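You operate a simulated robot arm through the tools that you are given. There is no shell and no other tool.

You run a simulated two-armed robot. Do the job below in one go: nothing can be reset, and whatever is moved stays where it is left.

## Task
Measure the step of the short sleeve on the glass: ring light, zero on the flange, read on top.
Fine: keep power, computer and zoom as set; leave the other sleeves alone.
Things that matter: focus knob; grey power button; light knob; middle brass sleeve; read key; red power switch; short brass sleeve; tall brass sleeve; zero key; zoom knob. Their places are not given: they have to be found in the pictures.

Only the result counts: the job must be done as asked and must still hold three seconds after the hand-in. Knocking over, shifting, dropping, spilling or breaking anything else fails it.

## Robot
Two 7-joint arms with two-finger grippers on one trunk that stands fixed in place. Base frame: the origin is at the foot of the trunk, x ahead of it, y to its left, z up. Readings come in m, degrees, newtons and seconds.
The left shoulder is at [0.037, 0.175, 1.253], the right one opposite. With the tool pointing down near the work surface each hand reaches from about 0.1 to 0.8 m from the base axis, measured 20 degrees to its own side. Payload 2.94 kg a hand.
The TCP of each hand is the grasp point between the finger pads, 0.03 m short of the fingertips. In the tool frame z runs along the fingers and y along their closing line. Largest opening 0.138 m; the body of the gripper starts 0.109 m behind the TCP.
Orientation is that of the tool frame in the base frame, as a unit quaternion [x, y, z, w]. With the fingers straight down and closing along the base's y, the tool's x points along the base's -x, its y along +y and its z along -z.

## Interface
- The arms move only by the tool apply_moves. It takes "left_rows", "right_rows" or both (then of equal length, played together; a hand with none holds still); each is a list of rows, each a list of 3 entries, a list of its own where there are three numbers: the shift along the base's x, y, z in units of 30 mm (1.0 is 30 mm), then the turn, a rotation vector about the base's x, y, z in units of 6 degrees (1.0 is 6 degrees), then the gripper command, from -1 (shut) to 1 (fully open), values between in proportion. In form: [[[tx, ty, tz], [ax, ay, az], grip], ...]. A call has 1 to 20 rows; each row shifts and turns the commanded pose from where the row before left it. A call with a number of a shift or a turn outside -1 to 1 is refused whole. Each row takes 0.2 s and may step no farther than 0.05 m and 8.6 degrees from the row before; otherwise, or with a gripper value out of range, the whole call is refused. Where a pose cannot be reached the arm comes as near as it can. A force on the tool above 40 N (or 10 N above the force at the start of the call, whichever is more), or a blocked arm, ends the call early, and 0.2 s more pass. The fingers move at their own pace and stop on an object; they squeeze with about 33 N. The grip force told is the motor's: it shows also when the fingers shut on nothing. Time passes only in rows, and 0.2 s behind the last, so rows that do not move let the fingers close. The reply holds the time, the measured pose of the TCP, the force on the tool along the base axes, the opening and the grip force, in the units named above and with some noise, with the torque about the TCP (base axes, N m) and any sound that the robot's microphone picked up.
- Cameras (640 x 400 px; columns grow to the right, rows downward): "scene" is now at [0.0783, 0.0349, 1.7325]; the picture's right is [0.39, -0.92, 0.00], its down [-0.70, -0.30, -0.64] and it looks along [0.59, 0.25, -0.77] (base axes); focal length 347 px, centre (320, 200). "left" rides on the left gripper at [0.071, -0.019, -0.146] in its tool frame; the picture's right is [0.26, 0.97, 0.00], its down [-0.85, 0.23, -0.48] and it looks along [-0.46, 0.12, 0.88] (tool axes); focal length 280 px, centre (320, 200). "right" rides on the right gripper at [0.071, 0.019, -0.146] in its tool frame; the picture's right is [-0.26, 0.97, 0.00], its down [-0.85, -0.23, -0.48] and it looks along [-0.46, -0.12, 0.88] (tool axes); focal length 280 px, centre (320, 200).
- camera(camera): a new picture of that camera. No time passes.
- move_column(by): slides the trunk up (or, below 0, down) by that many m; the arms and the scene camera ride with it, the base frame stays. It gives what a move gives, with no picture.
- head_to(pan, tilt): turns the head with the scene camera to pan (to the left, within 120 degrees either way) and tilt (down, from -29 to 69), counted from straight ahead of the robot. It gives what a move gives.
- probe_pixels(camera, pixels): there is no depth. For up to 12 entries [column, row, z] of the newest picture of that camera ("zoom" is the newest enlarged one), the place [x, y] in the base frame at which the ray of that pixel passes the height z, good to about 0.002 m, but the place of the scene camera against the robot may be out by one fixed shift of up to 0.018 m in any direction. No time passes.
- inspect(camera, box): a new picture of the part [left, top, right, bottom] of that camera's present view, enlarged. No time passes.
- close_job(): hands the job in; it is judged then, once.

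Unless the task says otherwise, let go and move clear before handing in.

The tools are called as a command line: name --argument value ..., lists and objects as JSON in quotes. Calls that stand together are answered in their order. apply_moves: Moves the arms, as the interface text tells. Its arguments: {"type":"object","properties":{"left_rows":{"type":"array"},"right_rows":{"type":"array"}},"required":[]} The other tools are called the same way: move_column (by) slides the trunk up or down; head_to (pan, tilt) turns the head that bears the scene camera; camera (camera) takes a picture; probe_pixels (camera, pixels) gives the place at which the rays of pixels pass given heights; inspect (camera, box) takes an enlarged picture of a part of a camera's view; close_job () hands the job in.

At the start:

```text
time: 0.0
left_ee_pos: [0.5678, 0.4039, 1.2511]
left_tcp_rot: [-0.001, 1.0, 0.001, 0.001]
left_force: [0.0, 0.2, 0.7]
left_ft_torque: [0.01, -0.02, -0.01]
left_grip_width: 0.1378
left_finger_force: 0.1
right_ee_pos: [0.6484, -0.117, 1.246]
right_tcp_rot: [0.0, 1.0, -0.001, 0.001]
right_force: [0.1, 0.2, -0.3]
right_ft_torque: [0.02, -0.01, 0.02]
right_grip_width: 0.138
right_finger_force: 0.1
trunk travel left (down, up): [-0.425, 0.309]
head pan, tilt: [23.0, 49.9]
```

scene: 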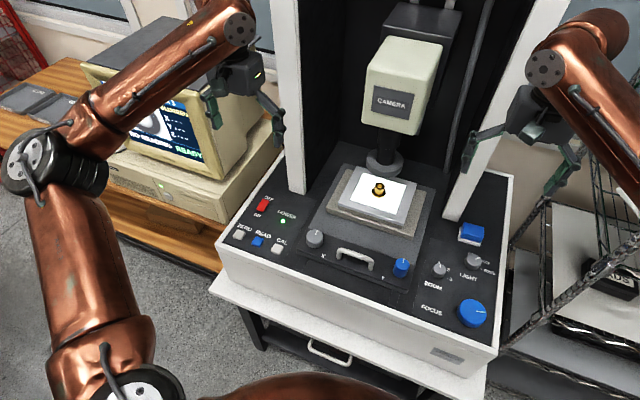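
right: 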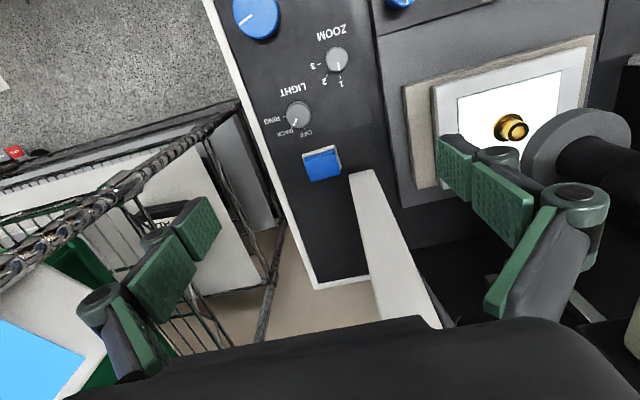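
left: 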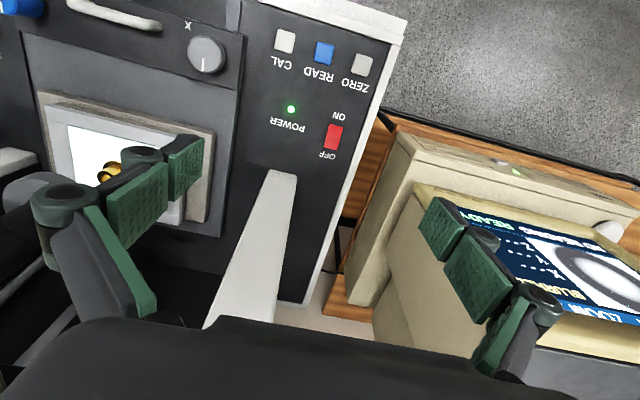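

The pictures show a video measuring machine: a brass sleeve on the glass at scene (379,190), power switch at (263,204), keys ZERO/READ/CAL near (240,234),(257,241),(277,249), zoom knob (440,269), light knob (473,260), focus knob (473,313). I'll look closer at these parts before moving.

inspect --camera "scene" --box '[310, 150, 450, 238]'

inspect --camera "scene" --box '[400, 210, 510, 340]'

inspect --camera "scene" --box '[220, 180, 340, 270]'

inspect --camera "scene" --box '[80, 80, 220, 180]'

inspect --camera "left" --box '[420, 180, 640, 340]'

```text
4.55 times, centred on (380, 194) of scene
```

zoom: 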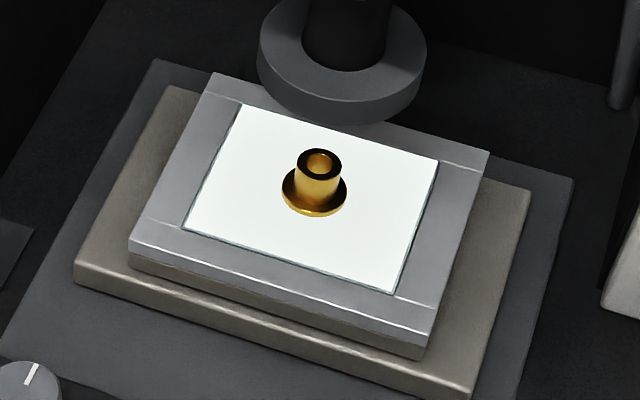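

```text
3.08 times, centred on (455, 275) of scene
```

zoom: 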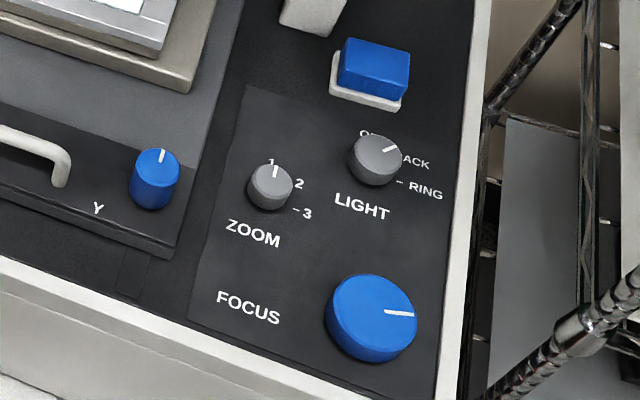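

```text
4.44 times, centred on (280, 225) of scene
```

zoom: 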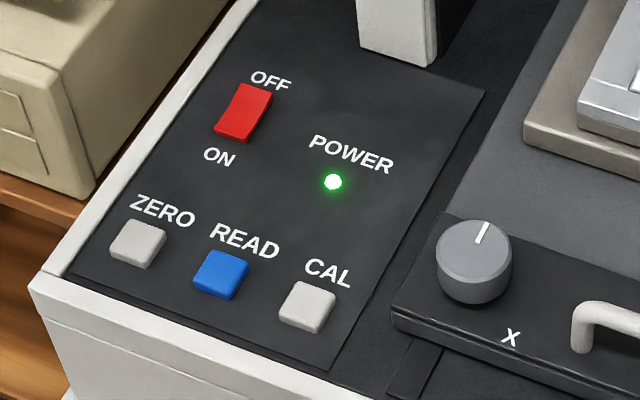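

```text
4.00 times, centred on (150, 130) of scene
```

zoom: 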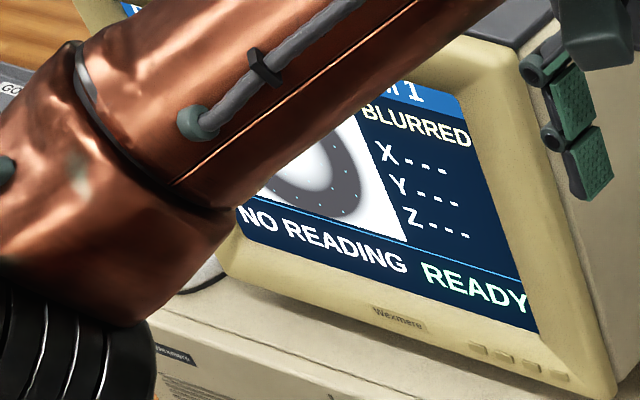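

```text
2.50 times, centred on (530, 260) of left
```

zoom: 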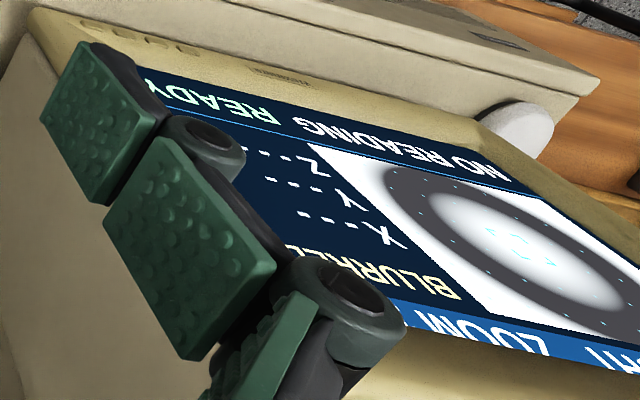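

The light knob points at BACK and the screen reads BLURRED / NO READING / READY at zoom 1. I'll turn the head to look around for the other sleeves and see the monitor better.

head_to --pan -20 --tilt 50

camera --camera "scene"

head_to --pan 60 --tilt 45

camera --camera "scene"

```text
time: 1.1
left_ee_pos: [0.5689, 0.4038, 1.2506]
left_tcp_rot: [0.0, 1.0, -0.001, 0.001]
left_force: [0.6, 0.2, -0.3]
left_ft_torque: [0.0, 0.02, -0.02]
left_grip_width: 0.1381
left_finger_force: 0.1
right_ee_pos: [0.6485, -0.1171, 1.2476]
right_tcp_rot: [-0.001, 1.0, 0.0, 0.0]
right_force: [0.0, 0.2, 0.9]
right_ft_torque: [0.01, 0.01, 0.0]
right_grip_width: 0.1379
right_finger_force: 0.1
trunk travel left (down, up): [-0.425, 0.309]
head pan, tilt: [-20.0, 50.0]
```

```text
taken
```

scene: 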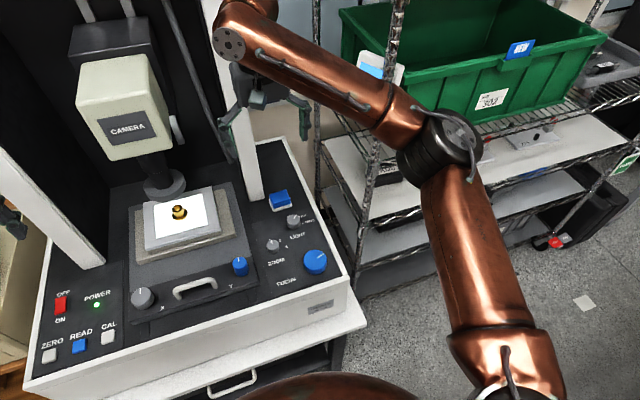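

```text
time: 2.6
left_ee_pos: [0.5693, 0.403, 1.2504]
left_tcp_rot: [-0.001, 1.0, 0.0, 0.0]
left_force: [0.1, -0.1, 0.2]
left_ft_torque: [0.02, 0.0, 0.01]
left_grip_width: 0.1382
left_finger_force: 0.0
right_ee_pos: [0.6487, -0.1168, 1.247]
right_tcp_rot: [0.0, 1.0, 0.0, 0.0]
right_force: [-0.3, 0.5, -0.5]
right_ft_torque: [0.03, 0.02, -0.05]
right_grip_width: 0.1379
right_finger_force: 0.0
trunk travel left (down, up): [-0.425, 0.309]
head pan, tilt: [60.0, 45.0]
```

```text
taken
```

scene: 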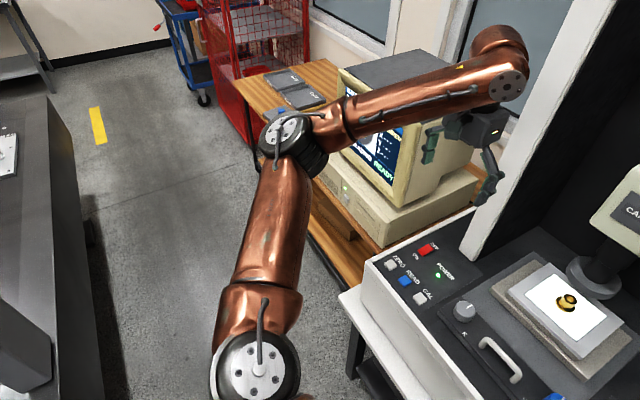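

On the wooden table behind the left arm there are small trays near (290,88). I'll zoom on them to see whether the other sleeves are there.

inspect --camera "scene" --box '[240, 60, 360, 140]'

inspect --camera "scene" --box '[330, 80, 470, 220]'

inspect --camera "scene" --box '[520, 240, 620, 310]'

```text
5.00 times, centred on (300, 100) of scene
```

zoom: 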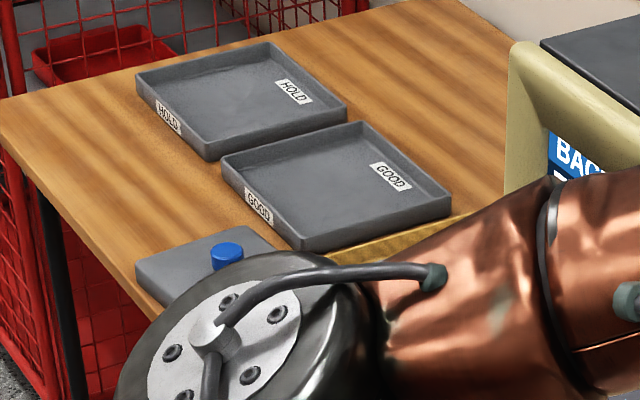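

```text
2.86 times, centred on (400, 150) of scene
```

zoom: 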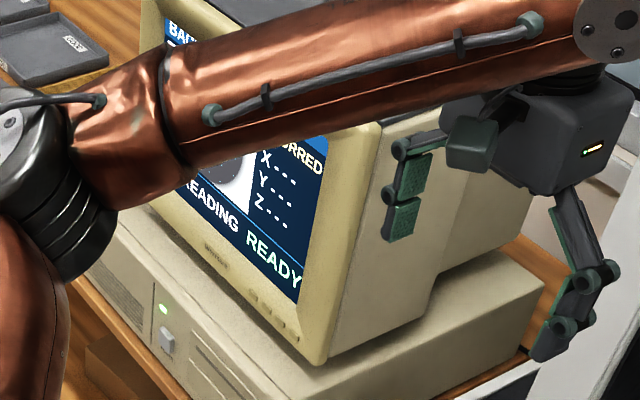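

```text
5.71 times, centred on (570, 275) of scene
```

zoom: 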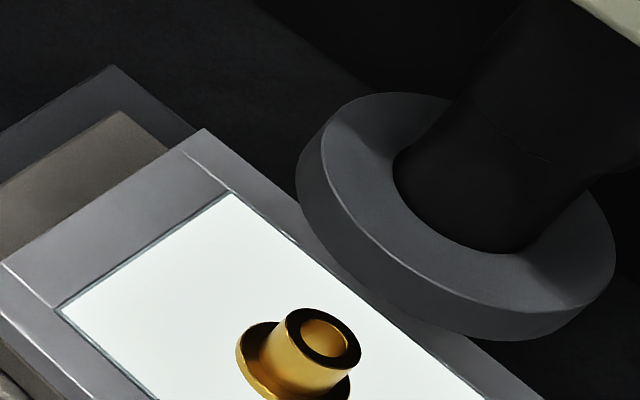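

The GOOD and HOLD trays are empty, and no other sleeve is in sight yet. I'll take fresh pictures from both hand cameras and the scene camera to fix the places of the controls.

head_to --pan 23 --tilt 50

camera --camera "scene"

inspect --camera "left" --box '[250, 0, 410, 100]'

inspect --camera "right" --box '[220, 0, 380, 200]'

probe_pixels --camera "left" --pixels '[[361, 66, 0.9], [361, 66, 1.0], [325, 54, 0.9], [325, 54, 1.0], [108, 176, 0.9], [108, 176, 1.0], [207, 55, 0.9], [207, 55, 1.0]]'

probe_pixels --camera "right" --pixels '[[511, 127, 0.9], [511, 127, 1.0], [299, 115, 0.9], [299, 115, 1.0], [337, 60, 0.9], [337, 60, 1.0], [256, 15, 0.9], [256, 15, 1.0]]'

probe_pixels --camera "scene" --pixels '[[379, 190, 0.9], [379, 190, 1.0], [473, 260, 0.9], [473, 260, 1.0], [440, 269, 0.9], [440, 269, 1.0], [473, 313, 0.9], [473, 313, 1.0], [239, 234, 0.9], [239, 234, 1.0], [257, 240, 0.9], [257, 240, 1.0]]'

```text
time: 3.7
left_ee_pos: [0.5695, 0.4034, 1.2492]
left_tcp_rot: [0.0, 1.0, 0.0, 0.0]
left_force: [0.0, 0.2, 0.5]
left_ft_torque: [0.01, -0.02, 0.0]
left_grip_width: 0.138
left_finger_force: 0.2
right_ee_pos: [0.6475, -0.1161, 1.2485]
right_tcp_rot: [0.001, 1.0, 0.0, -0.001]
right_force: [-0.2, 0.7, -0.5]
right_ft_torque: [0.05, -0.01, -0.02]
right_grip_width: 0.1379
right_finger_force: 0.1
trunk travel left (down, up): [-0.425, 0.309]
head pan, tilt: [23.0, 50.0]
```

```text
taken
```

scene: 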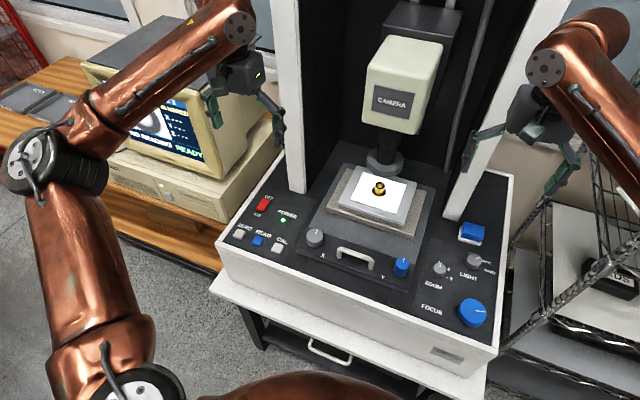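

```text
4.00 times, centred on (330, 50) of left
```

zoom: 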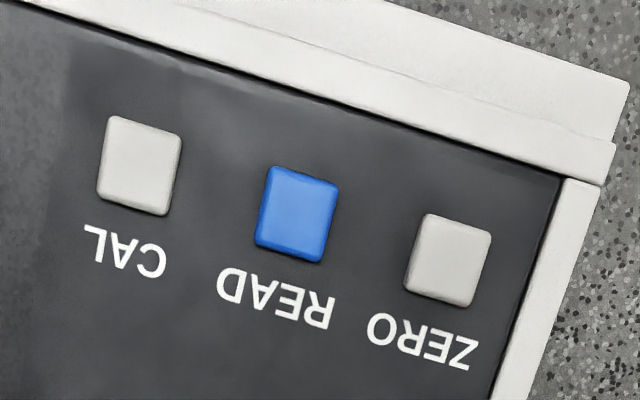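

```text
2.00 times, centred on (300, 100) of right
```

zoom: 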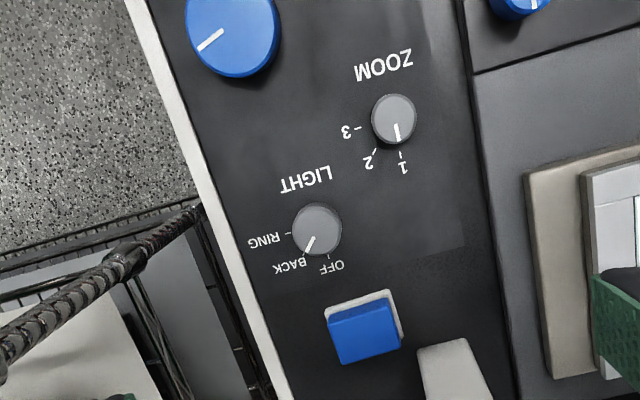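

```text
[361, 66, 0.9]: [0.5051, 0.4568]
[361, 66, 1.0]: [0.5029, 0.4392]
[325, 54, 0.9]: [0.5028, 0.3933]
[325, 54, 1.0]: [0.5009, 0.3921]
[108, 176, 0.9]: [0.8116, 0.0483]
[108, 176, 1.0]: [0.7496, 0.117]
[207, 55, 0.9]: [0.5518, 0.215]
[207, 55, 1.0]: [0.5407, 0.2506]
```

```text
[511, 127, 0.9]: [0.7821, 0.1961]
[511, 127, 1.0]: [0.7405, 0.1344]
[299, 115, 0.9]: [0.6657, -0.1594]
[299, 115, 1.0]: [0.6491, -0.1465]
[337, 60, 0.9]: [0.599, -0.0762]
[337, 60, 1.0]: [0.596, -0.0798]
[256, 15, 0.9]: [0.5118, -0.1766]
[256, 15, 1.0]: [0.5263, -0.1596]
```

```text
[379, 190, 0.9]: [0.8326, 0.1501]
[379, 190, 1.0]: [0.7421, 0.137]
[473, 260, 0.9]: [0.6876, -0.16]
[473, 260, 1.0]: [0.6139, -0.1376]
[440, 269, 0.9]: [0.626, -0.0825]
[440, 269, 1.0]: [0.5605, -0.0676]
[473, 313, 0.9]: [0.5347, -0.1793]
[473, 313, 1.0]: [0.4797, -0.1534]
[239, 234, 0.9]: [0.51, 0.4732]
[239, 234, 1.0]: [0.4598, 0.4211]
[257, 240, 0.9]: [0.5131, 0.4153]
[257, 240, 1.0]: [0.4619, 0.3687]
```

Triangulating gives the sleeve near (0.74, 0.13, 1.01), ZERO key near (0.504, 0.452, 0.92), READ near (0.502, 0.392), light knob near (0.655, -0.152, 0.95) and focus knob near (0.52, -0.168). The light knob line points to BACK. I'll lower both hands to standby heights above the keys and the light knob, clear of everything.

apply_moves --left_rows '[[[-0.31, 0.2, -0.85], [0, 0, 0], -1], [[-0.31, 0.2, -0.85], [0, 0, 0], -1], [[-0.31, 0.2, -0.85], [0, 0, 0], -1], [[-0.31, 0.2, -0.85], [0, 0, 0], -1], [[-0.31, 0.2, -0.85], [0, 0, 0], -1], [[-0.31, 0.2, -0.85], [0, 0, 0], -1], [[-0.31, 0.2, -0.85], [0, 0, 0], -1], [[0, 0, 0], [0, 0, 0], -1]]' --right_rows '[[[0.036, -0.171, -0.65], [0, 0, 0], 0.16], [[0.036, -0.171, -0.65], [0, 0, 0], 0.16], [[0.036, -0.171, -0.65], [0, 0, 0], 0.16], [[0.036, -0.171, -0.65], [0, 0, 0], 0.16], [[0.036, -0.171, -0.65], [0, 0, 0], 0.16], [[0.036, -0.171, -0.65], [0, 0, 0], 0.16], [[0.036, -0.171, -0.65], [0, 0, 0], 0.16], [[0, 0, 0], [0, 0, 0], 0.16]]'

camera --camera "scene"

camera --camera "right"

camera --camera "left"

```text
time: 5.5
left_ee_pos: [0.505, 0.448, 1.0709]
left_tcp_rot: [0.001, 1.0, 0.0, 0.0]
left_force: [-0.7, 0.0, -0.6]
left_ft_torque: [-0.03, -0.02, 0.01]
left_grip_width: 0.0
left_finger_force: 23.4
right_ee_pos: [0.6552, -0.1521, 1.1112]
right_tcp_rot: [0.0, 1.0, 0.0, 0.0]
right_force: [0.6, 0.0, 1.1]
right_ft_torque: [-0.02, -0.01, -0.03]
right_grip_width: 0.0799
right_finger_force: 0.1
trunk travel left (down, up): [-0.425, 0.309]
head pan, tilt: [23.0, 50.0]
```

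```text
taken
```

scene: 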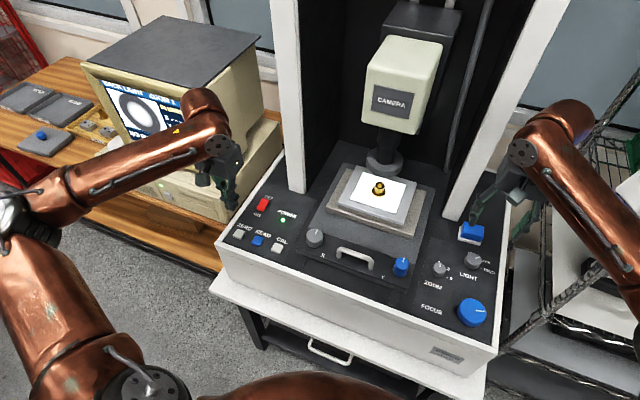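

```text
taken
```

right: 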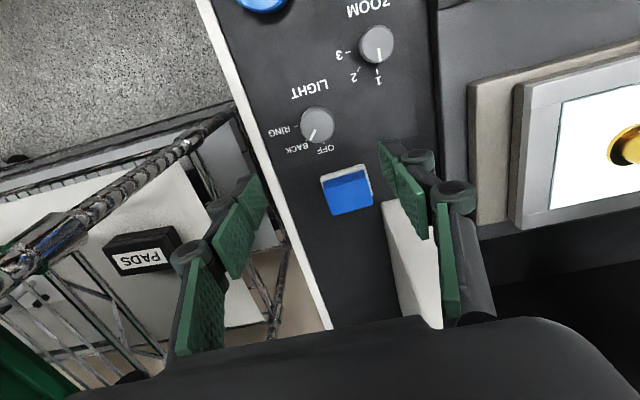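

```text
taken
```

left: 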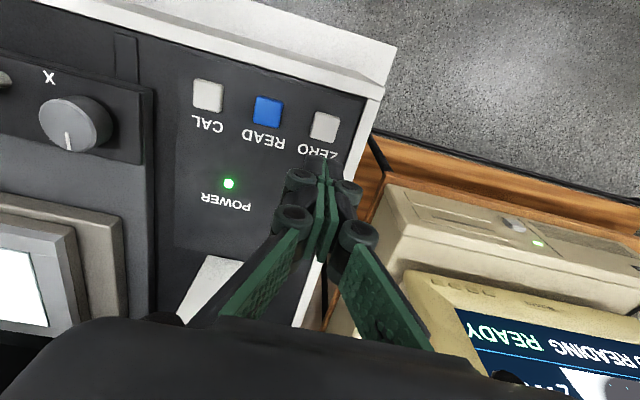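

Both hands stand above their targets: the light knob sits at right (318,125), just where the right TCP projects downward. The tray with the other two sleeves now shows at scene (100,128); I'll look at the screen and the trays.

inspect --camera "scene" --box '[80, 70, 240, 170]'

inspect --camera "scene" --box '[0, 70, 130, 160]'

inspect --camera "right" --box '[240, 60, 400, 220]'

probe_pixels --camera "right" --pixels '[[318, 122, 0.95], [318, 122, 0.92], [376, 42, 0.95], [347, 190, 0.95], [262, 0, 0.95], [395, 205, 0.92]]'

probe_pixels --camera "left" --pixels '[[325, 126, 0.92], [268, 111, 0.92], [325, 126, 0.94], [268, 111, 0.94]]'

```text
4.00 times, centred on (160, 120) of scene
```

zoom: 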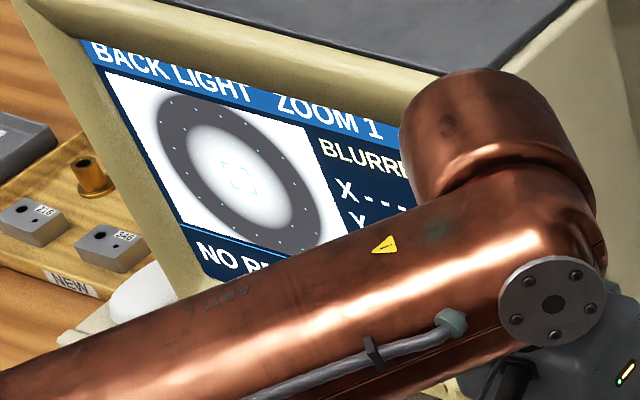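

```text
4.44 times, centred on (65, 115) of scene
```

zoom: 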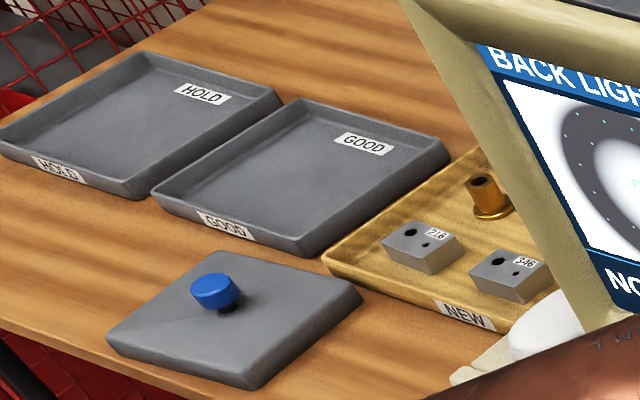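

```text
2.50 times, centred on (320, 140) of right
```

zoom: 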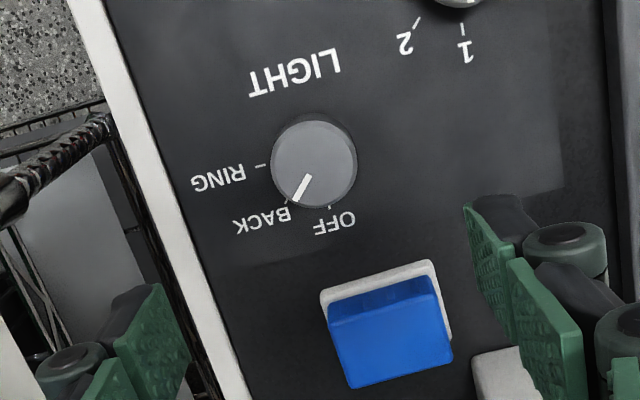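

```text
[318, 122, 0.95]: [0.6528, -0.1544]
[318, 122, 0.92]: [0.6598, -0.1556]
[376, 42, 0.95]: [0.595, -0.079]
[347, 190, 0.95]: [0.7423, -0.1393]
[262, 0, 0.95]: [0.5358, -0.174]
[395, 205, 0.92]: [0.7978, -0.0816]
```

```text
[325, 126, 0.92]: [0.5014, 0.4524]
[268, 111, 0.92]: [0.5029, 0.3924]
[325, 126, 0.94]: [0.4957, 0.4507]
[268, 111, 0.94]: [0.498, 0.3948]
```

Through the scene camera the screen reads BACK LIGHT, ZOOM 1, BLURRED; the NEW tray holds the other sleeves and stays untouched. The right TCP is centred over the light knob, so I'll come down part way (TCP z to 1.00) and check the height again.

probe_pixels --camera "right" --pixels '[[296.4, 126, 0.92], [296.4, 126, 0.9], [296.4, 126, 0.88], [317.6, 125.2, 0.94], [317.6, 125.2, 0.92]]'

apply_moves --right_rows '[[[0, 0, -0.9], [0, 0, 0], 0.16], [[0, 0, -0.9], [0, 0, 0], 0.16], [[0, 0, -0.9], [0, 0, 0], 0.16], [[0, 0, -0.9], [0, 0, 0], 0.16], [[0, 0, 0], [0, 0, 0], 0.16]]'

camera --camera "right"

inspect --camera "scene" --box '[420, 180, 540, 280]'

```text
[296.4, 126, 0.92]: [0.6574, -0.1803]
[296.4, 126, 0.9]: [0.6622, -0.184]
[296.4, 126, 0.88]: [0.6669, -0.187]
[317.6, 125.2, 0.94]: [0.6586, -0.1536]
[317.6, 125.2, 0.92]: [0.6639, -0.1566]
```

```text
time: 6.7
left_ee_pos: [0.5048, 0.4467, 1.0706]
left_tcp_rot: [0.0, 1.0, 0.0, 0.0]
left_force: [0.4, 0.1, -0.2]
left_ft_torque: [0.02, -0.02, 0.05]
left_grip_width: 0.0
left_finger_force: 28.7
right_ee_pos: [0.6571, -0.1514, 1.0043]
right_tcp_rot: [-0.001, 1.0, 0.0, 0.0]
right_force: [-0.7, -0.5, -0.3]
right_ft_torque: [0.02, -0.01, 0.03]
right_grip_width: 0.0798
right_finger_force: 0.0
trunk travel left (down, up): [-0.425, 0.309]
head pan, tilt: [23.0, 50.0]
```

```text
taken
```

right: 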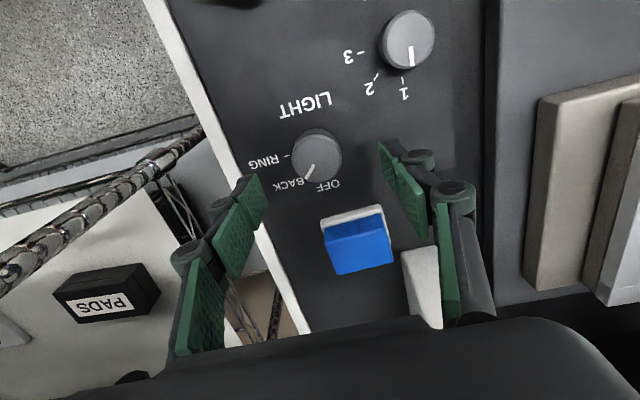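

```text
4.00 times, centred on (480, 230) of scene
```

zoom: 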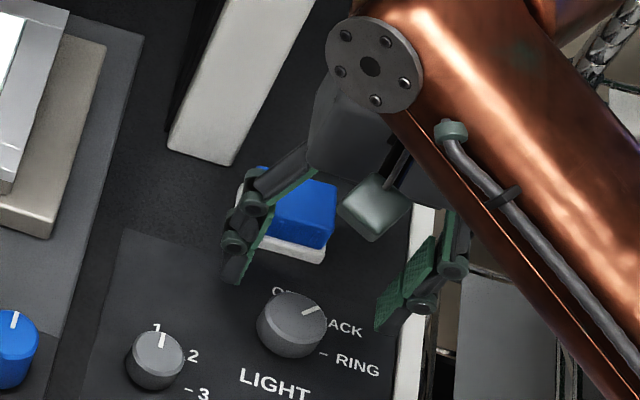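

The knob top now shows at right (317,155), consistent with a top height near 0.94. I'll probe the RING tick and knob to pin down the panel height before straddling the knob.

inspect --camera "right" --box '[240, 100, 400, 200]'

probe_pixels --camera "right" --pixels '[[287, 157, 0.92], [287, 157, 0.9], [287, 157, 0.88], [317, 155, 0.94], [317, 155, 0.92]]'

```text
4.00 times, centred on (320, 150) of right
```

zoom: 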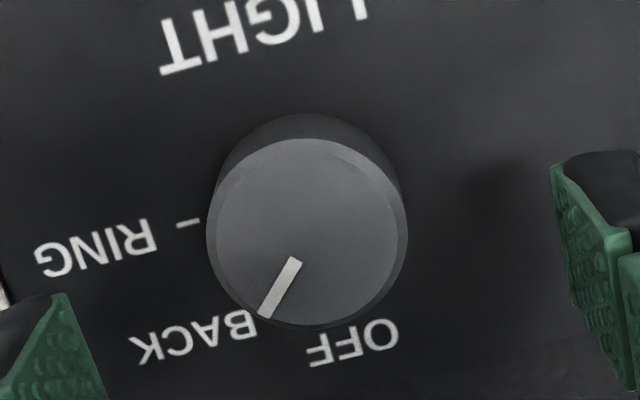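

```text
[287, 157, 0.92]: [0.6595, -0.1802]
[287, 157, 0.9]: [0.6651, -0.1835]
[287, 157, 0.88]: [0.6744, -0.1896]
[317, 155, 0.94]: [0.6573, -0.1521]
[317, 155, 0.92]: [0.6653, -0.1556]
```

The zoomed right view puts the knob's top disc (right 317,159) near z 0.95 and its foot near 0.93, diameter about 0.039. I'll shift 2.4 mm to the right and descend to TCP z ≈ 0.968, so the tips straddle the knob above the panel.

apply_moves --right_rows '[[[0, -0.08, -0.4], [0, 0, 0], 0.16], [[0, 0, -0.4], [0, 0, 0], 0.16], [[0, 0, -0.4], [0, 0, 0], 0.16], [[0, 0, 0], [0, 0, 0], 0.16]]'

camera --camera "right"

inspect --camera "scene" --box '[430, 210, 530, 280]'

```text
time: 7.7
left_ee_pos: [0.5045, 0.4477, 1.0704]
left_tcp_rot: [0.0, 1.0, 0.0, 0.0]
left_force: [-0.3, -0.4, 0.3]
left_ft_torque: [-0.03, 0.02, -0.01]
left_grip_width: 0.0
left_finger_force: 28.3
right_ee_pos: [0.656, -0.1555, 0.9678]
right_tcp_rot: [0.0, 1.0, 0.0, 0.0]
right_force: [1.0, 0.1, 0.0]
right_ft_torque: [0.04, -0.04, 0.01]
right_grip_width: 0.0799
right_finger_force: 0.1
trunk travel left (down, up): [-0.425, 0.309]
head pan, tilt: [23.0, 50.0]
```

```text
taken
```

right: 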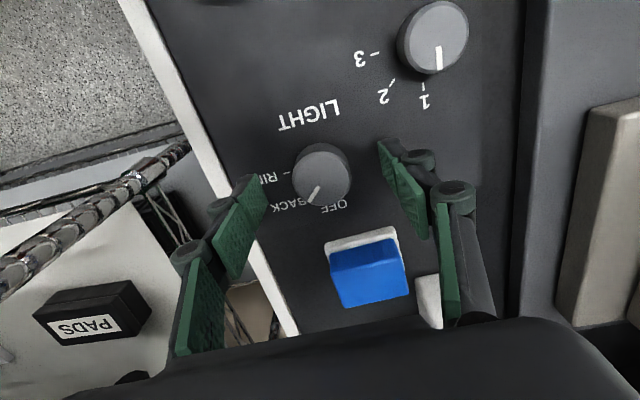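

```text
5.71 times, centred on (480, 245) of scene
```

zoom: 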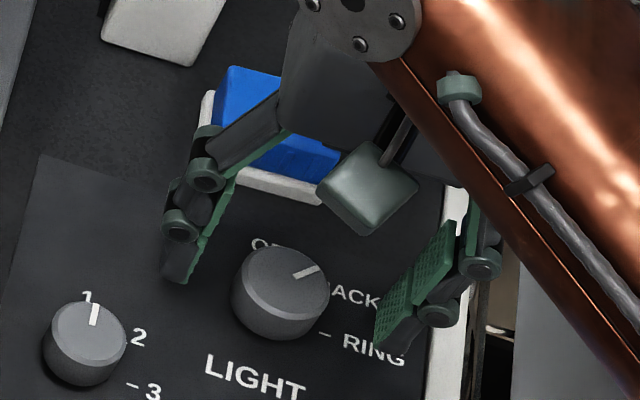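

The fingers straddle the knob: its top disc is at right (321,176), giving a top height of about 0.945 with tips at 0.938. I'll zoom the scene view to check fore-aft alignment before going a bit lower.

inspect --camera "scene" --box '[450, 235, 510, 275]'

inspect --camera "right" --box '[200, 110, 440, 260]'

probe_pixels --camera "right" --pixels '[[321, 176, 0.945], [321, 176, 0.94], [286, 177, 0.93], [286, 177, 0.92], [286, 177, 0.91]]'

```text
10.00 times, centred on (480, 255) of scene
```

zoom: 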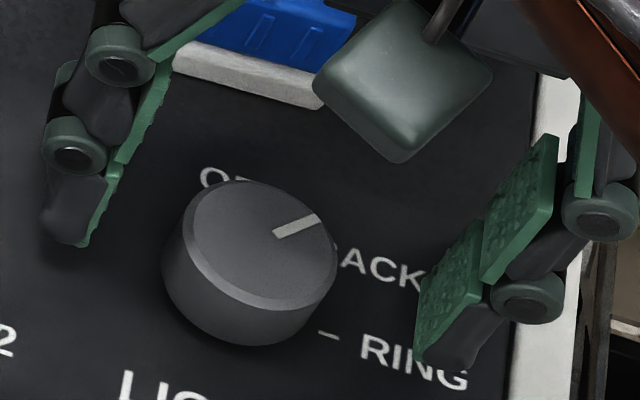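

```text
2.67 times, centred on (320, 185) of right
```

zoom: 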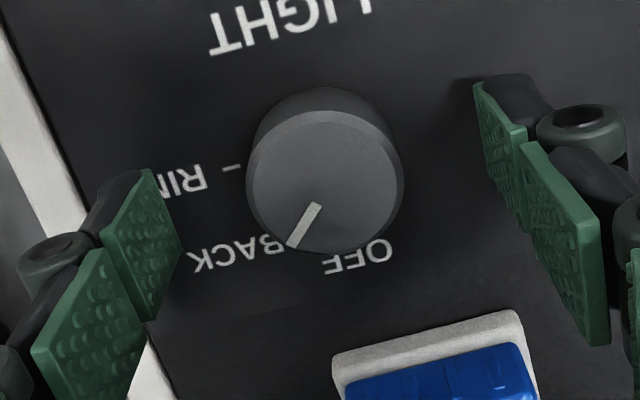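

```text
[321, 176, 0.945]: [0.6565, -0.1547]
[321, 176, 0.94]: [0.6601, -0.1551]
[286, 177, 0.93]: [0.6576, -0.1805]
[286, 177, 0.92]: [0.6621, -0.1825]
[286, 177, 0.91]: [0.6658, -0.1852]
```

Fingertips and knob are lined up within a few mm in the 10x scene view (tips' midpoint about (255,271), knob centre about (258,262)). I'll go 9 mm lower and close on the knob gently in place.

apply_moves --right_rows '[[[0.03, 0, -0.15], [0, 0, 0], 0.16], [[0.03, 0, -0.15], [0, 0, 0], 0.16], [[0, 0, 0], [0, 0, 0], -0.2], [[0, 0, 0], [0, 0, 0], -0.4], [[0, 0, 0], [0, 0, 0], -1], [[0, 0, 0], [0, 0, 0], -1]]'

camera --camera "right"

inspect --camera "scene" --box '[430, 210, 530, 280]'

```text
time: 9.1
left_ee_pos: [0.5046, 0.4476, 1.0722]
left_tcp_rot: [0.0, 1.0, -0.001, 0.0]
left_force: [0.3, 0.8, 0.1]
left_ft_torque: [0.01, -0.01, -0.01]
left_grip_width: 0.0
left_finger_force: 27.8
right_ee_pos: [0.657, -0.153, 0.9585]
right_tcp_rot: [-0.001, 1.0, 0.0, 0.0]
right_force: [-0.6, 5.0, -1.1]
right_ft_torque: [0.23, -0.12, 0.01]
right_grip_width: 0.0376
right_finger_force: 34.6
trunk travel left (down, up): [-0.425, 0.309]
head pan, tilt: [23.0, 50.0]
```

```text
taken
```

right: 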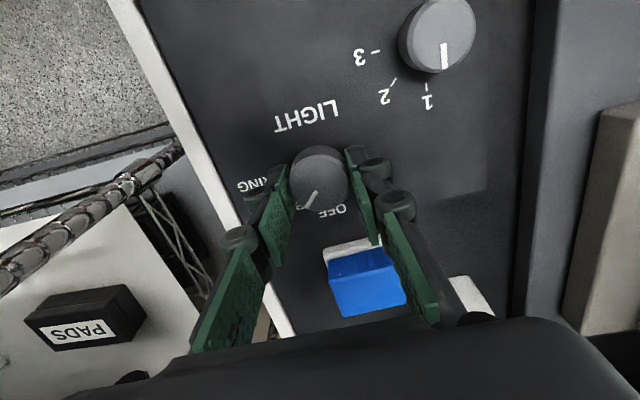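

```text
5.71 times, centred on (480, 245) of scene
```

zoom: 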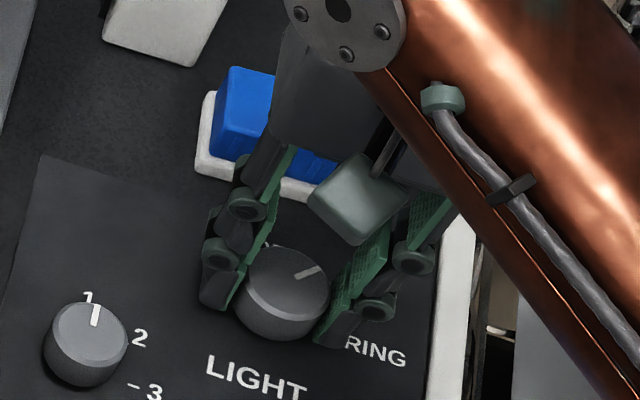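

The light knob is held (opening 0.0376, grip force 34.6 N). RING lies clockwise from BACK as seen from above, so I'll turn the right hand -45 degrees about z in small steps.

apply_moves --right_rows '[[[0, 0, 0], [0, 0, -0.75], -1], [[0, 0, 0], [0, 0, -0.75], -1], [[0, 0, 0], [0, 0, -0.75], -1], [[0, 0, 0], [0, 0, -0.75], -1], [[0, 0, 0], [0, 0, -0.75], -1], [[0, 0, 0], [0, 0, -0.75], -1], [[0, 0, 0], [0, 0, -0.75], -1], [[0, 0, 0], [0, 0, -0.75], -1], [[0, 0, 0], [0, 0, -0.75], -1], [[0, 0, 0], [0, 0, -0.75], -1], [[0, 0, 0], [0, 0, 0], -1]]'

camera --camera "scene"

inspect --camera "scene" --box '[430, 210, 530, 280]'

inspect --camera "scene" --box '[80, 70, 240, 170]'

```text
time: 11.5
left_ee_pos: [0.5049, 0.4476, 1.0703]
left_tcp_rot: [0.0, 1.0, 0.001, 0.0]
left_force: [0.8, 0.1, -0.1]
left_ft_torque: [0.02, 0.0, 0.03]
left_grip_width: 0.0005
left_finger_force: 28.2
right_ee_pos: [0.657, -0.1543, 0.9597]
right_tcp_rot: [0.384, 0.923, 0.0, 0.001]
right_force: [4.6, 2.3, 10.4]
right_ft_torque: [0.07, 0.08, -0.02]
right_grip_width: 0.0372
right_finger_force: 44.9
trunk travel left (down, up): [-0.425, 0.309]
head pan, tilt: [23.0, 50.0]
```

```text
taken
```

scene: 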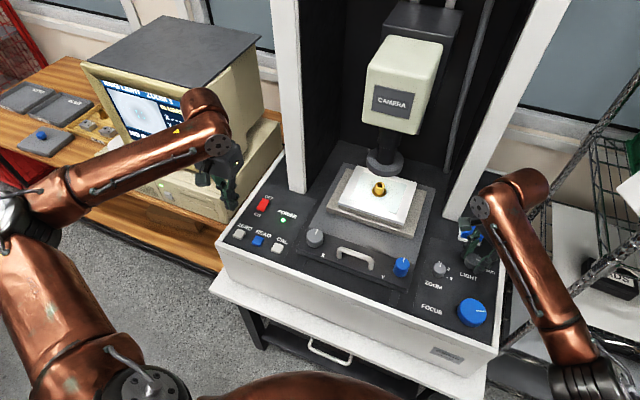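

```text
5.71 times, centred on (480, 245) of scene
```

zoom: 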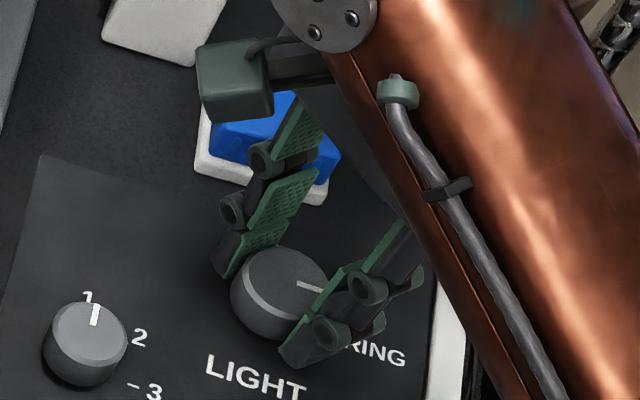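

```text
4.00 times, centred on (160, 120) of scene
```

zoom: 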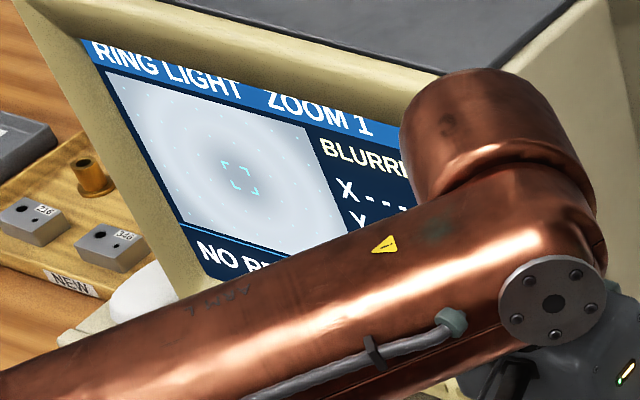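

The screen now reads RING LIGHT, ZOOM 1, BLURRED, so the light is set. I'll let go of the knob, rise, and move the right hand over the focus knob, while the left hand lowers toward the ZERO key (also freeing the view of the screen).

apply_moves --right_rows '[[[0, 0, 0], [0, 0, 0], 0.1], [[0, 0, 0], [0, 0, 0], 0.1], [[0, 0, 0], [0, 0, 0], 0.1], [[0, 0, 0.3], [0, 0, 0], 0.1], [[0, 0, 0.7], [0, 0, 0], 0.1], [[0, 0, 1], [0, 0, 0], 0.1], [[0, 0, 1], [0, 0, 0], 0.5], [[0, 0, 1], [0, 0, 0], 0.6], [[-0.55, -0.066, 0], [0, 0, 0.94], 0.6], [[-0.55, -0.066, 0], [0, 0, 0.94], 0.6], [[-0.55, -0.066, 0], [0, 0, 0.94], 0.6], [[-0.55, -0.066, 0], [0, 0, 0.94], 0.6], [[-0.55, -0.066, 0], [0, 0, 0.94], 0.6], [[-0.55, -0.066, 0], [0, 0, 0.94], 0.6], [[-0.55, -0.066, 0], [0, 0, 0.94], 0.6], [[-0.55, -0.066, 0], [0, 0, 0.94], 0.6], [[0, 0, 0], [0, 0, 0], 0.6]]' --left_rows '[[[-0.02, 0.03, -0.4], [0, 0, 0], -1], [[-0.02, 0.03, -0.4], [0, 0, 0], -1], [[-0.02, 0.03, -0.4], [0, 0, 0], -1], [[-0.02, 0.03, -0.4], [0, 0, 0], -1], [[0, 0, -0.4], [0, 0, 0], -1], [[0, 0, -0.4], [0, 0, 0], -1], [[0, 0, 0], [0, 0, 0], -1], [[0, 0, 0], [0, 0, 0], -1], [[0, 0, 0], [0, 0, 0], -1], [[0, 0, 0], [0, 0, 0], -1], [[0, 0, 0], [0, 0, 0], -1], [[0, 0, 0], [0, 0, 0], -1], [[0, 0, 0], [0, 0, 0], -1], [[0, 0, 0], [0, 0, 0], -1], [[0, 0, 0], [0, 0, 0], -1], [[0, 0, 0], [0, 0, 0], -1], [[0, 0, 0], [0, 0, 0], -1]]'

camera --camera "scene"

camera --camera "right"

camera --camera "left"

inspect --camera "scene" --box '[80, 70, 240, 170]'

```text
time: 15.1
left_ee_pos: [0.4999, 0.4502, 0.9984]
left_tcp_rot: [0.001, 1.0, 0.0, -0.001]
left_force: [0.5, 0.1, -0.6]
left_ft_torque: [0.02, 0.0, -0.03]
left_grip_width: 0.0
left_finger_force: 28.1
right_ee_pos: [0.5249, -0.1697, 1.0769]
right_tcp_rot: [-0.002, 1.0, -0.001, 0.0]
right_force: [0.1, -0.1, -0.2]
right_ft_torque: [0.02, -0.01, 0.03]
right_grip_width: 0.1104
right_finger_force: 0.1
trunk travel left (down, up): [-0.425, 0.309]
head pan, tilt: [23.0, 50.0]
```

```text
taken
```

scene: 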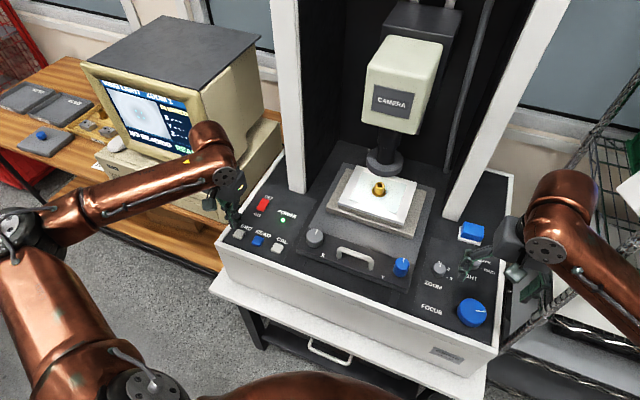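

```text
taken
```

right: 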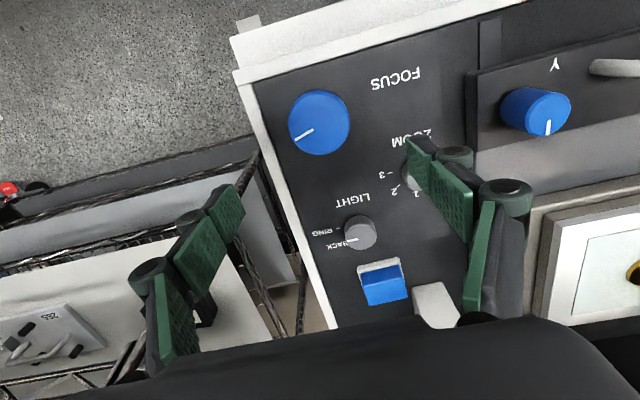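

```text
taken
```

left: 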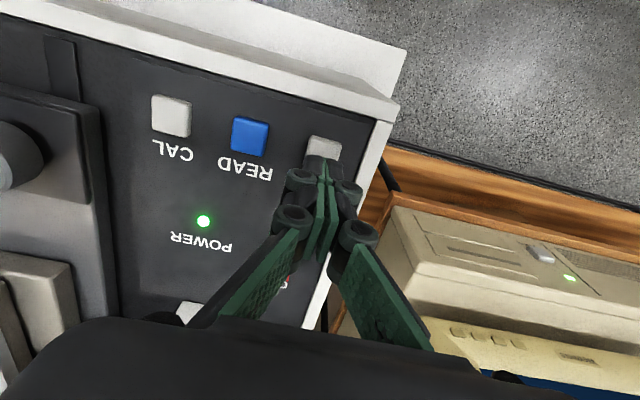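

```text
4.00 times, centred on (160, 120) of scene
```

zoom: 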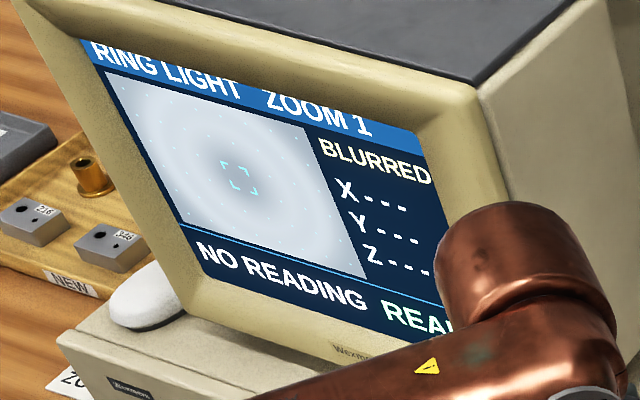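

RING LIGHT stays on, and the full screen (BLURRED, NO READING, READY) is now visible to the scene camera. The focus knob is at right (319,122); I'll probe it for an exact centre.

inspect --camera "right" --box '[260, 70, 420, 170]'

probe_pixels --camera "right" --pixels '[[319, 122, 0.96], [319, 122, 0.95], [319, 122, 0.94], [289, 122, 0.95], [349, 122, 0.95], [319, 90, 0.95], [319, 153, 0.95]]'

probe_pixels --camera "left" --pixels '[[325, 148, 0.94], [325, 148, 0.92], [249, 135, 0.94], [249, 135, 0.92]]'

inspect --camera "left" --box '[220, 90, 400, 220]'

inspect --camera "scene" --box '[210, 180, 310, 260]'

```text
4.00 times, centred on (340, 120) of right
```

zoom: 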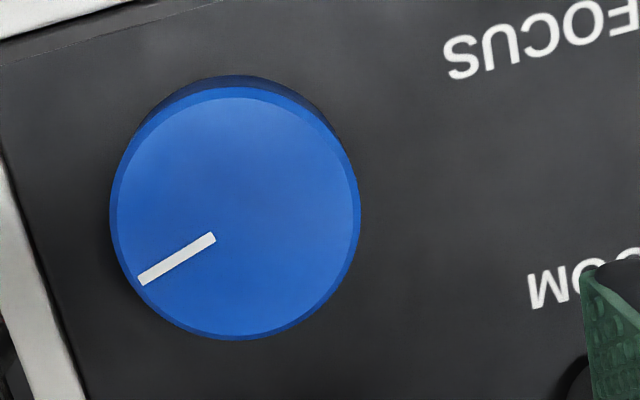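

```text
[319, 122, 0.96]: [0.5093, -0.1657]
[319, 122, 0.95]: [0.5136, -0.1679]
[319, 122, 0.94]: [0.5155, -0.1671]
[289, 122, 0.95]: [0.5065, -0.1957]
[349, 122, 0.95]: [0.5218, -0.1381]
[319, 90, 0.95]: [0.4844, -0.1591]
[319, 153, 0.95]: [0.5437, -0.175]
```

```text
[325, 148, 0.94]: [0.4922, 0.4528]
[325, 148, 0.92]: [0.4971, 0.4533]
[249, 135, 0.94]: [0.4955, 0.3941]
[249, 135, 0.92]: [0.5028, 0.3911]
```

```text
3.08 times, centred on (310, 155) of left
```

zoom: 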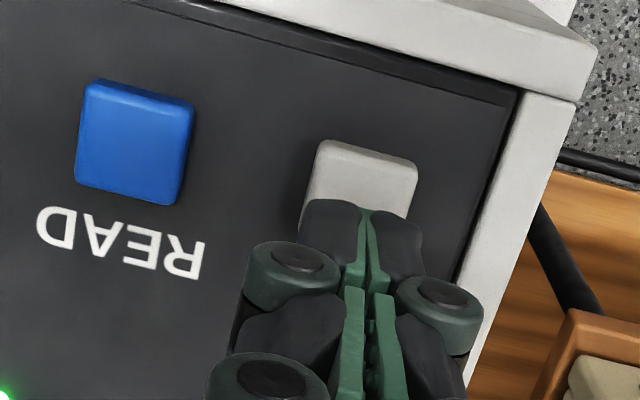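

```text
5.00 times, centred on (260, 220) of scene
```

zoom: 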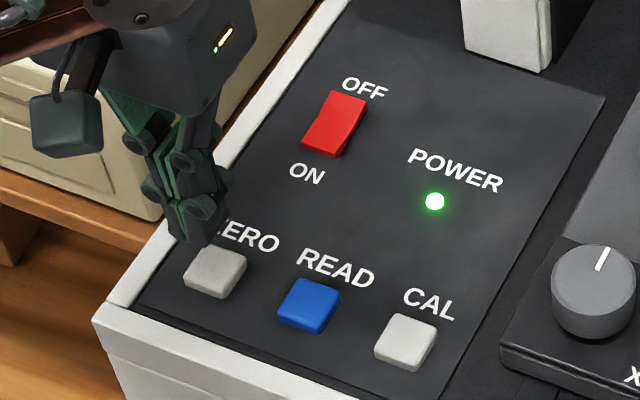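

The focus knob centre is about (0.517, -0.168) with diameter 0.061, top near 0.94. I'll narrow the right fingers to 0.08, line up and descend to TCP z ≈ 0.99 to refine; the left stays above the ZERO key.

apply_moves --right_rows '[[[-0.08, 0.02, -0.7], [0, 0, 0], 0.16], [[-0.08, 0.02, -0.7], [0, 0, 0], 0.16], [[-0.08, 0.02, -0.7], [0, 0, 0], 0.16], [[0, 0, -0.8], [0, 0, 0], 0.16], [[0, 0, 0], [0, 0, 0], 0.16]]'

camera --camera "right"

inspect --camera "right" --box '[220, 100, 420, 225]'

inspect --camera "scene" --box '[420, 260, 540, 340]'

```text
time: 16.3
left_ee_pos: [0.4998, 0.4496, 0.9991]
left_tcp_rot: [0.0, 1.0, 0.0, 0.0]
left_force: [0.7, -0.8, 0.2]
left_ft_torque: [0.02, -0.03, -0.01]
left_grip_width: 0.0
left_finger_force: 28.5
right_ee_pos: [0.5176, -0.1684, 0.9921]
right_tcp_rot: [-0.001, 1.0, 0.0, -0.001]
right_force: [-0.4, 0.5, 0.1]
right_ft_torque: [0.03, 0.01, -0.01]
right_grip_width: 0.0797
right_finger_force: 0.0
trunk travel left (down, up): [-0.425, 0.309]
head pan, tilt: [23.0, 50.0]
```

```text
taken
```

right: 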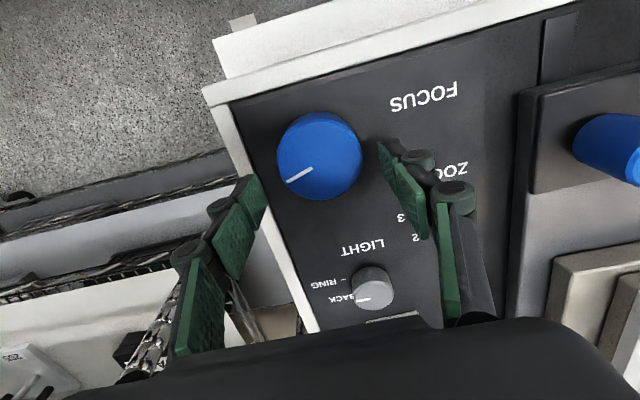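

```text
3.20 times, centred on (320, 162) of right
```

zoom: 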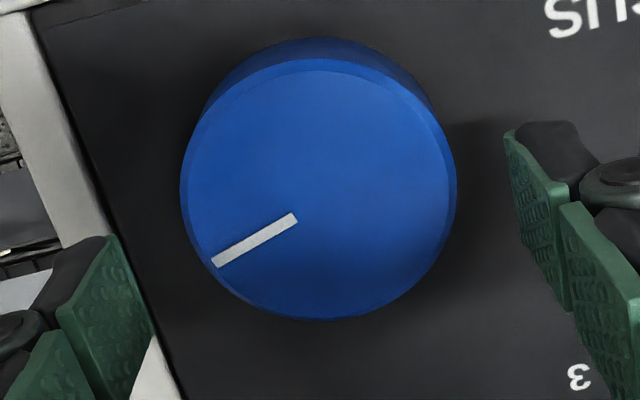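

```text
5.00 times, centred on (480, 300) of scene
```

zoom: 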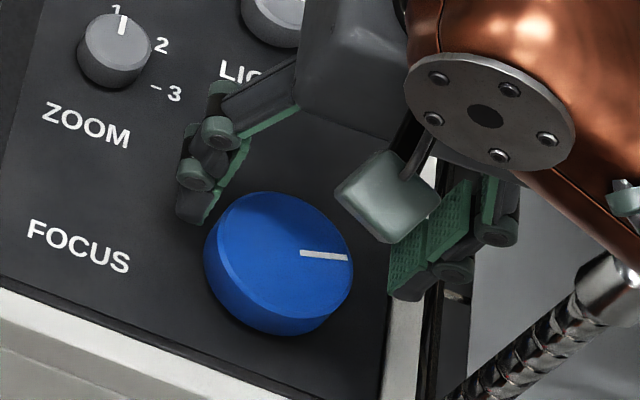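

The focus knob is centred in the right view (disc centre (319,159), TCP line passes there for a top near 0.94). I'll descend to TCP z ≈ 0.958 and close on it.

apply_moves --right_rows '[[[0, 0, -0.4], [0, 0, 0], 0.16], [[0, 0, -0.4], [0, 0, 0], 0.16], [[0, 0, -0.3], [0, 0, 0], 0.16], [[0, 0, 0], [0, 0, 0], 0.16]]'

inspect --camera "right" --box '[200, 110, 440, 260]'

inspect --camera "scene" --box '[420, 260, 540, 340]'

```text
time: 17.3
left_ee_pos: [0.4997, 0.4485, 0.9993]
left_tcp_rot: [0.0, 1.0, 0.001, 0.0]
left_force: [-0.6, 0.5, -0.3]
left_ft_torque: [0.0, 0.02, -0.01]
left_grip_width: 0.0003
left_finger_force: 28.5
right_ee_pos: [0.5186, -0.169, 0.959]
right_tcp_rot: [0.0, 1.0, -0.001, 0.0]
right_force: [0.6, -0.6, -0.4]
right_ft_torque: [0.01, 0.0, 0.01]
right_grip_width: 0.0798
right_finger_force: 0.1
trunk travel left (down, up): [-0.425, 0.309]
head pan, tilt: [23.0, 50.0]
```

```text
2.67 times, centred on (320, 185) of right
```

zoom: 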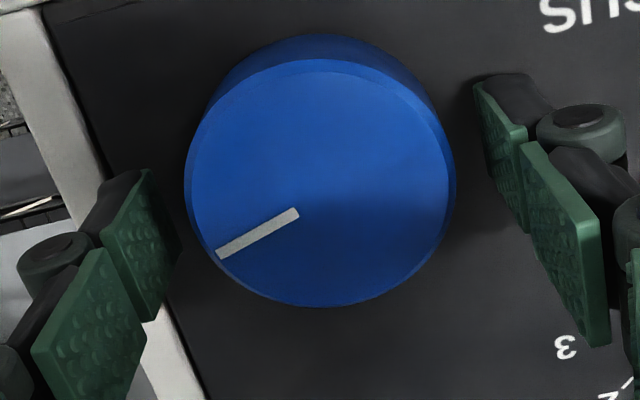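

```text
5.00 times, centred on (480, 300) of scene
```

zoom: 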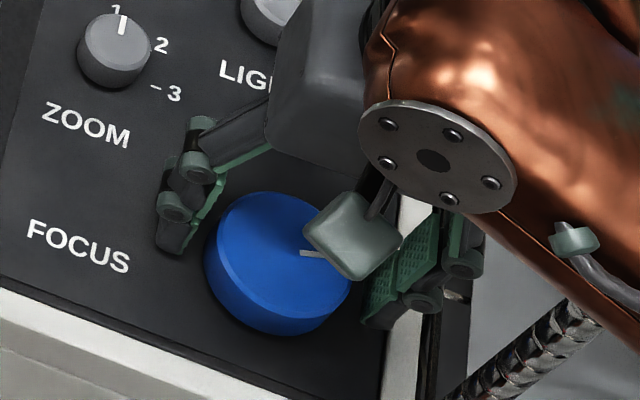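

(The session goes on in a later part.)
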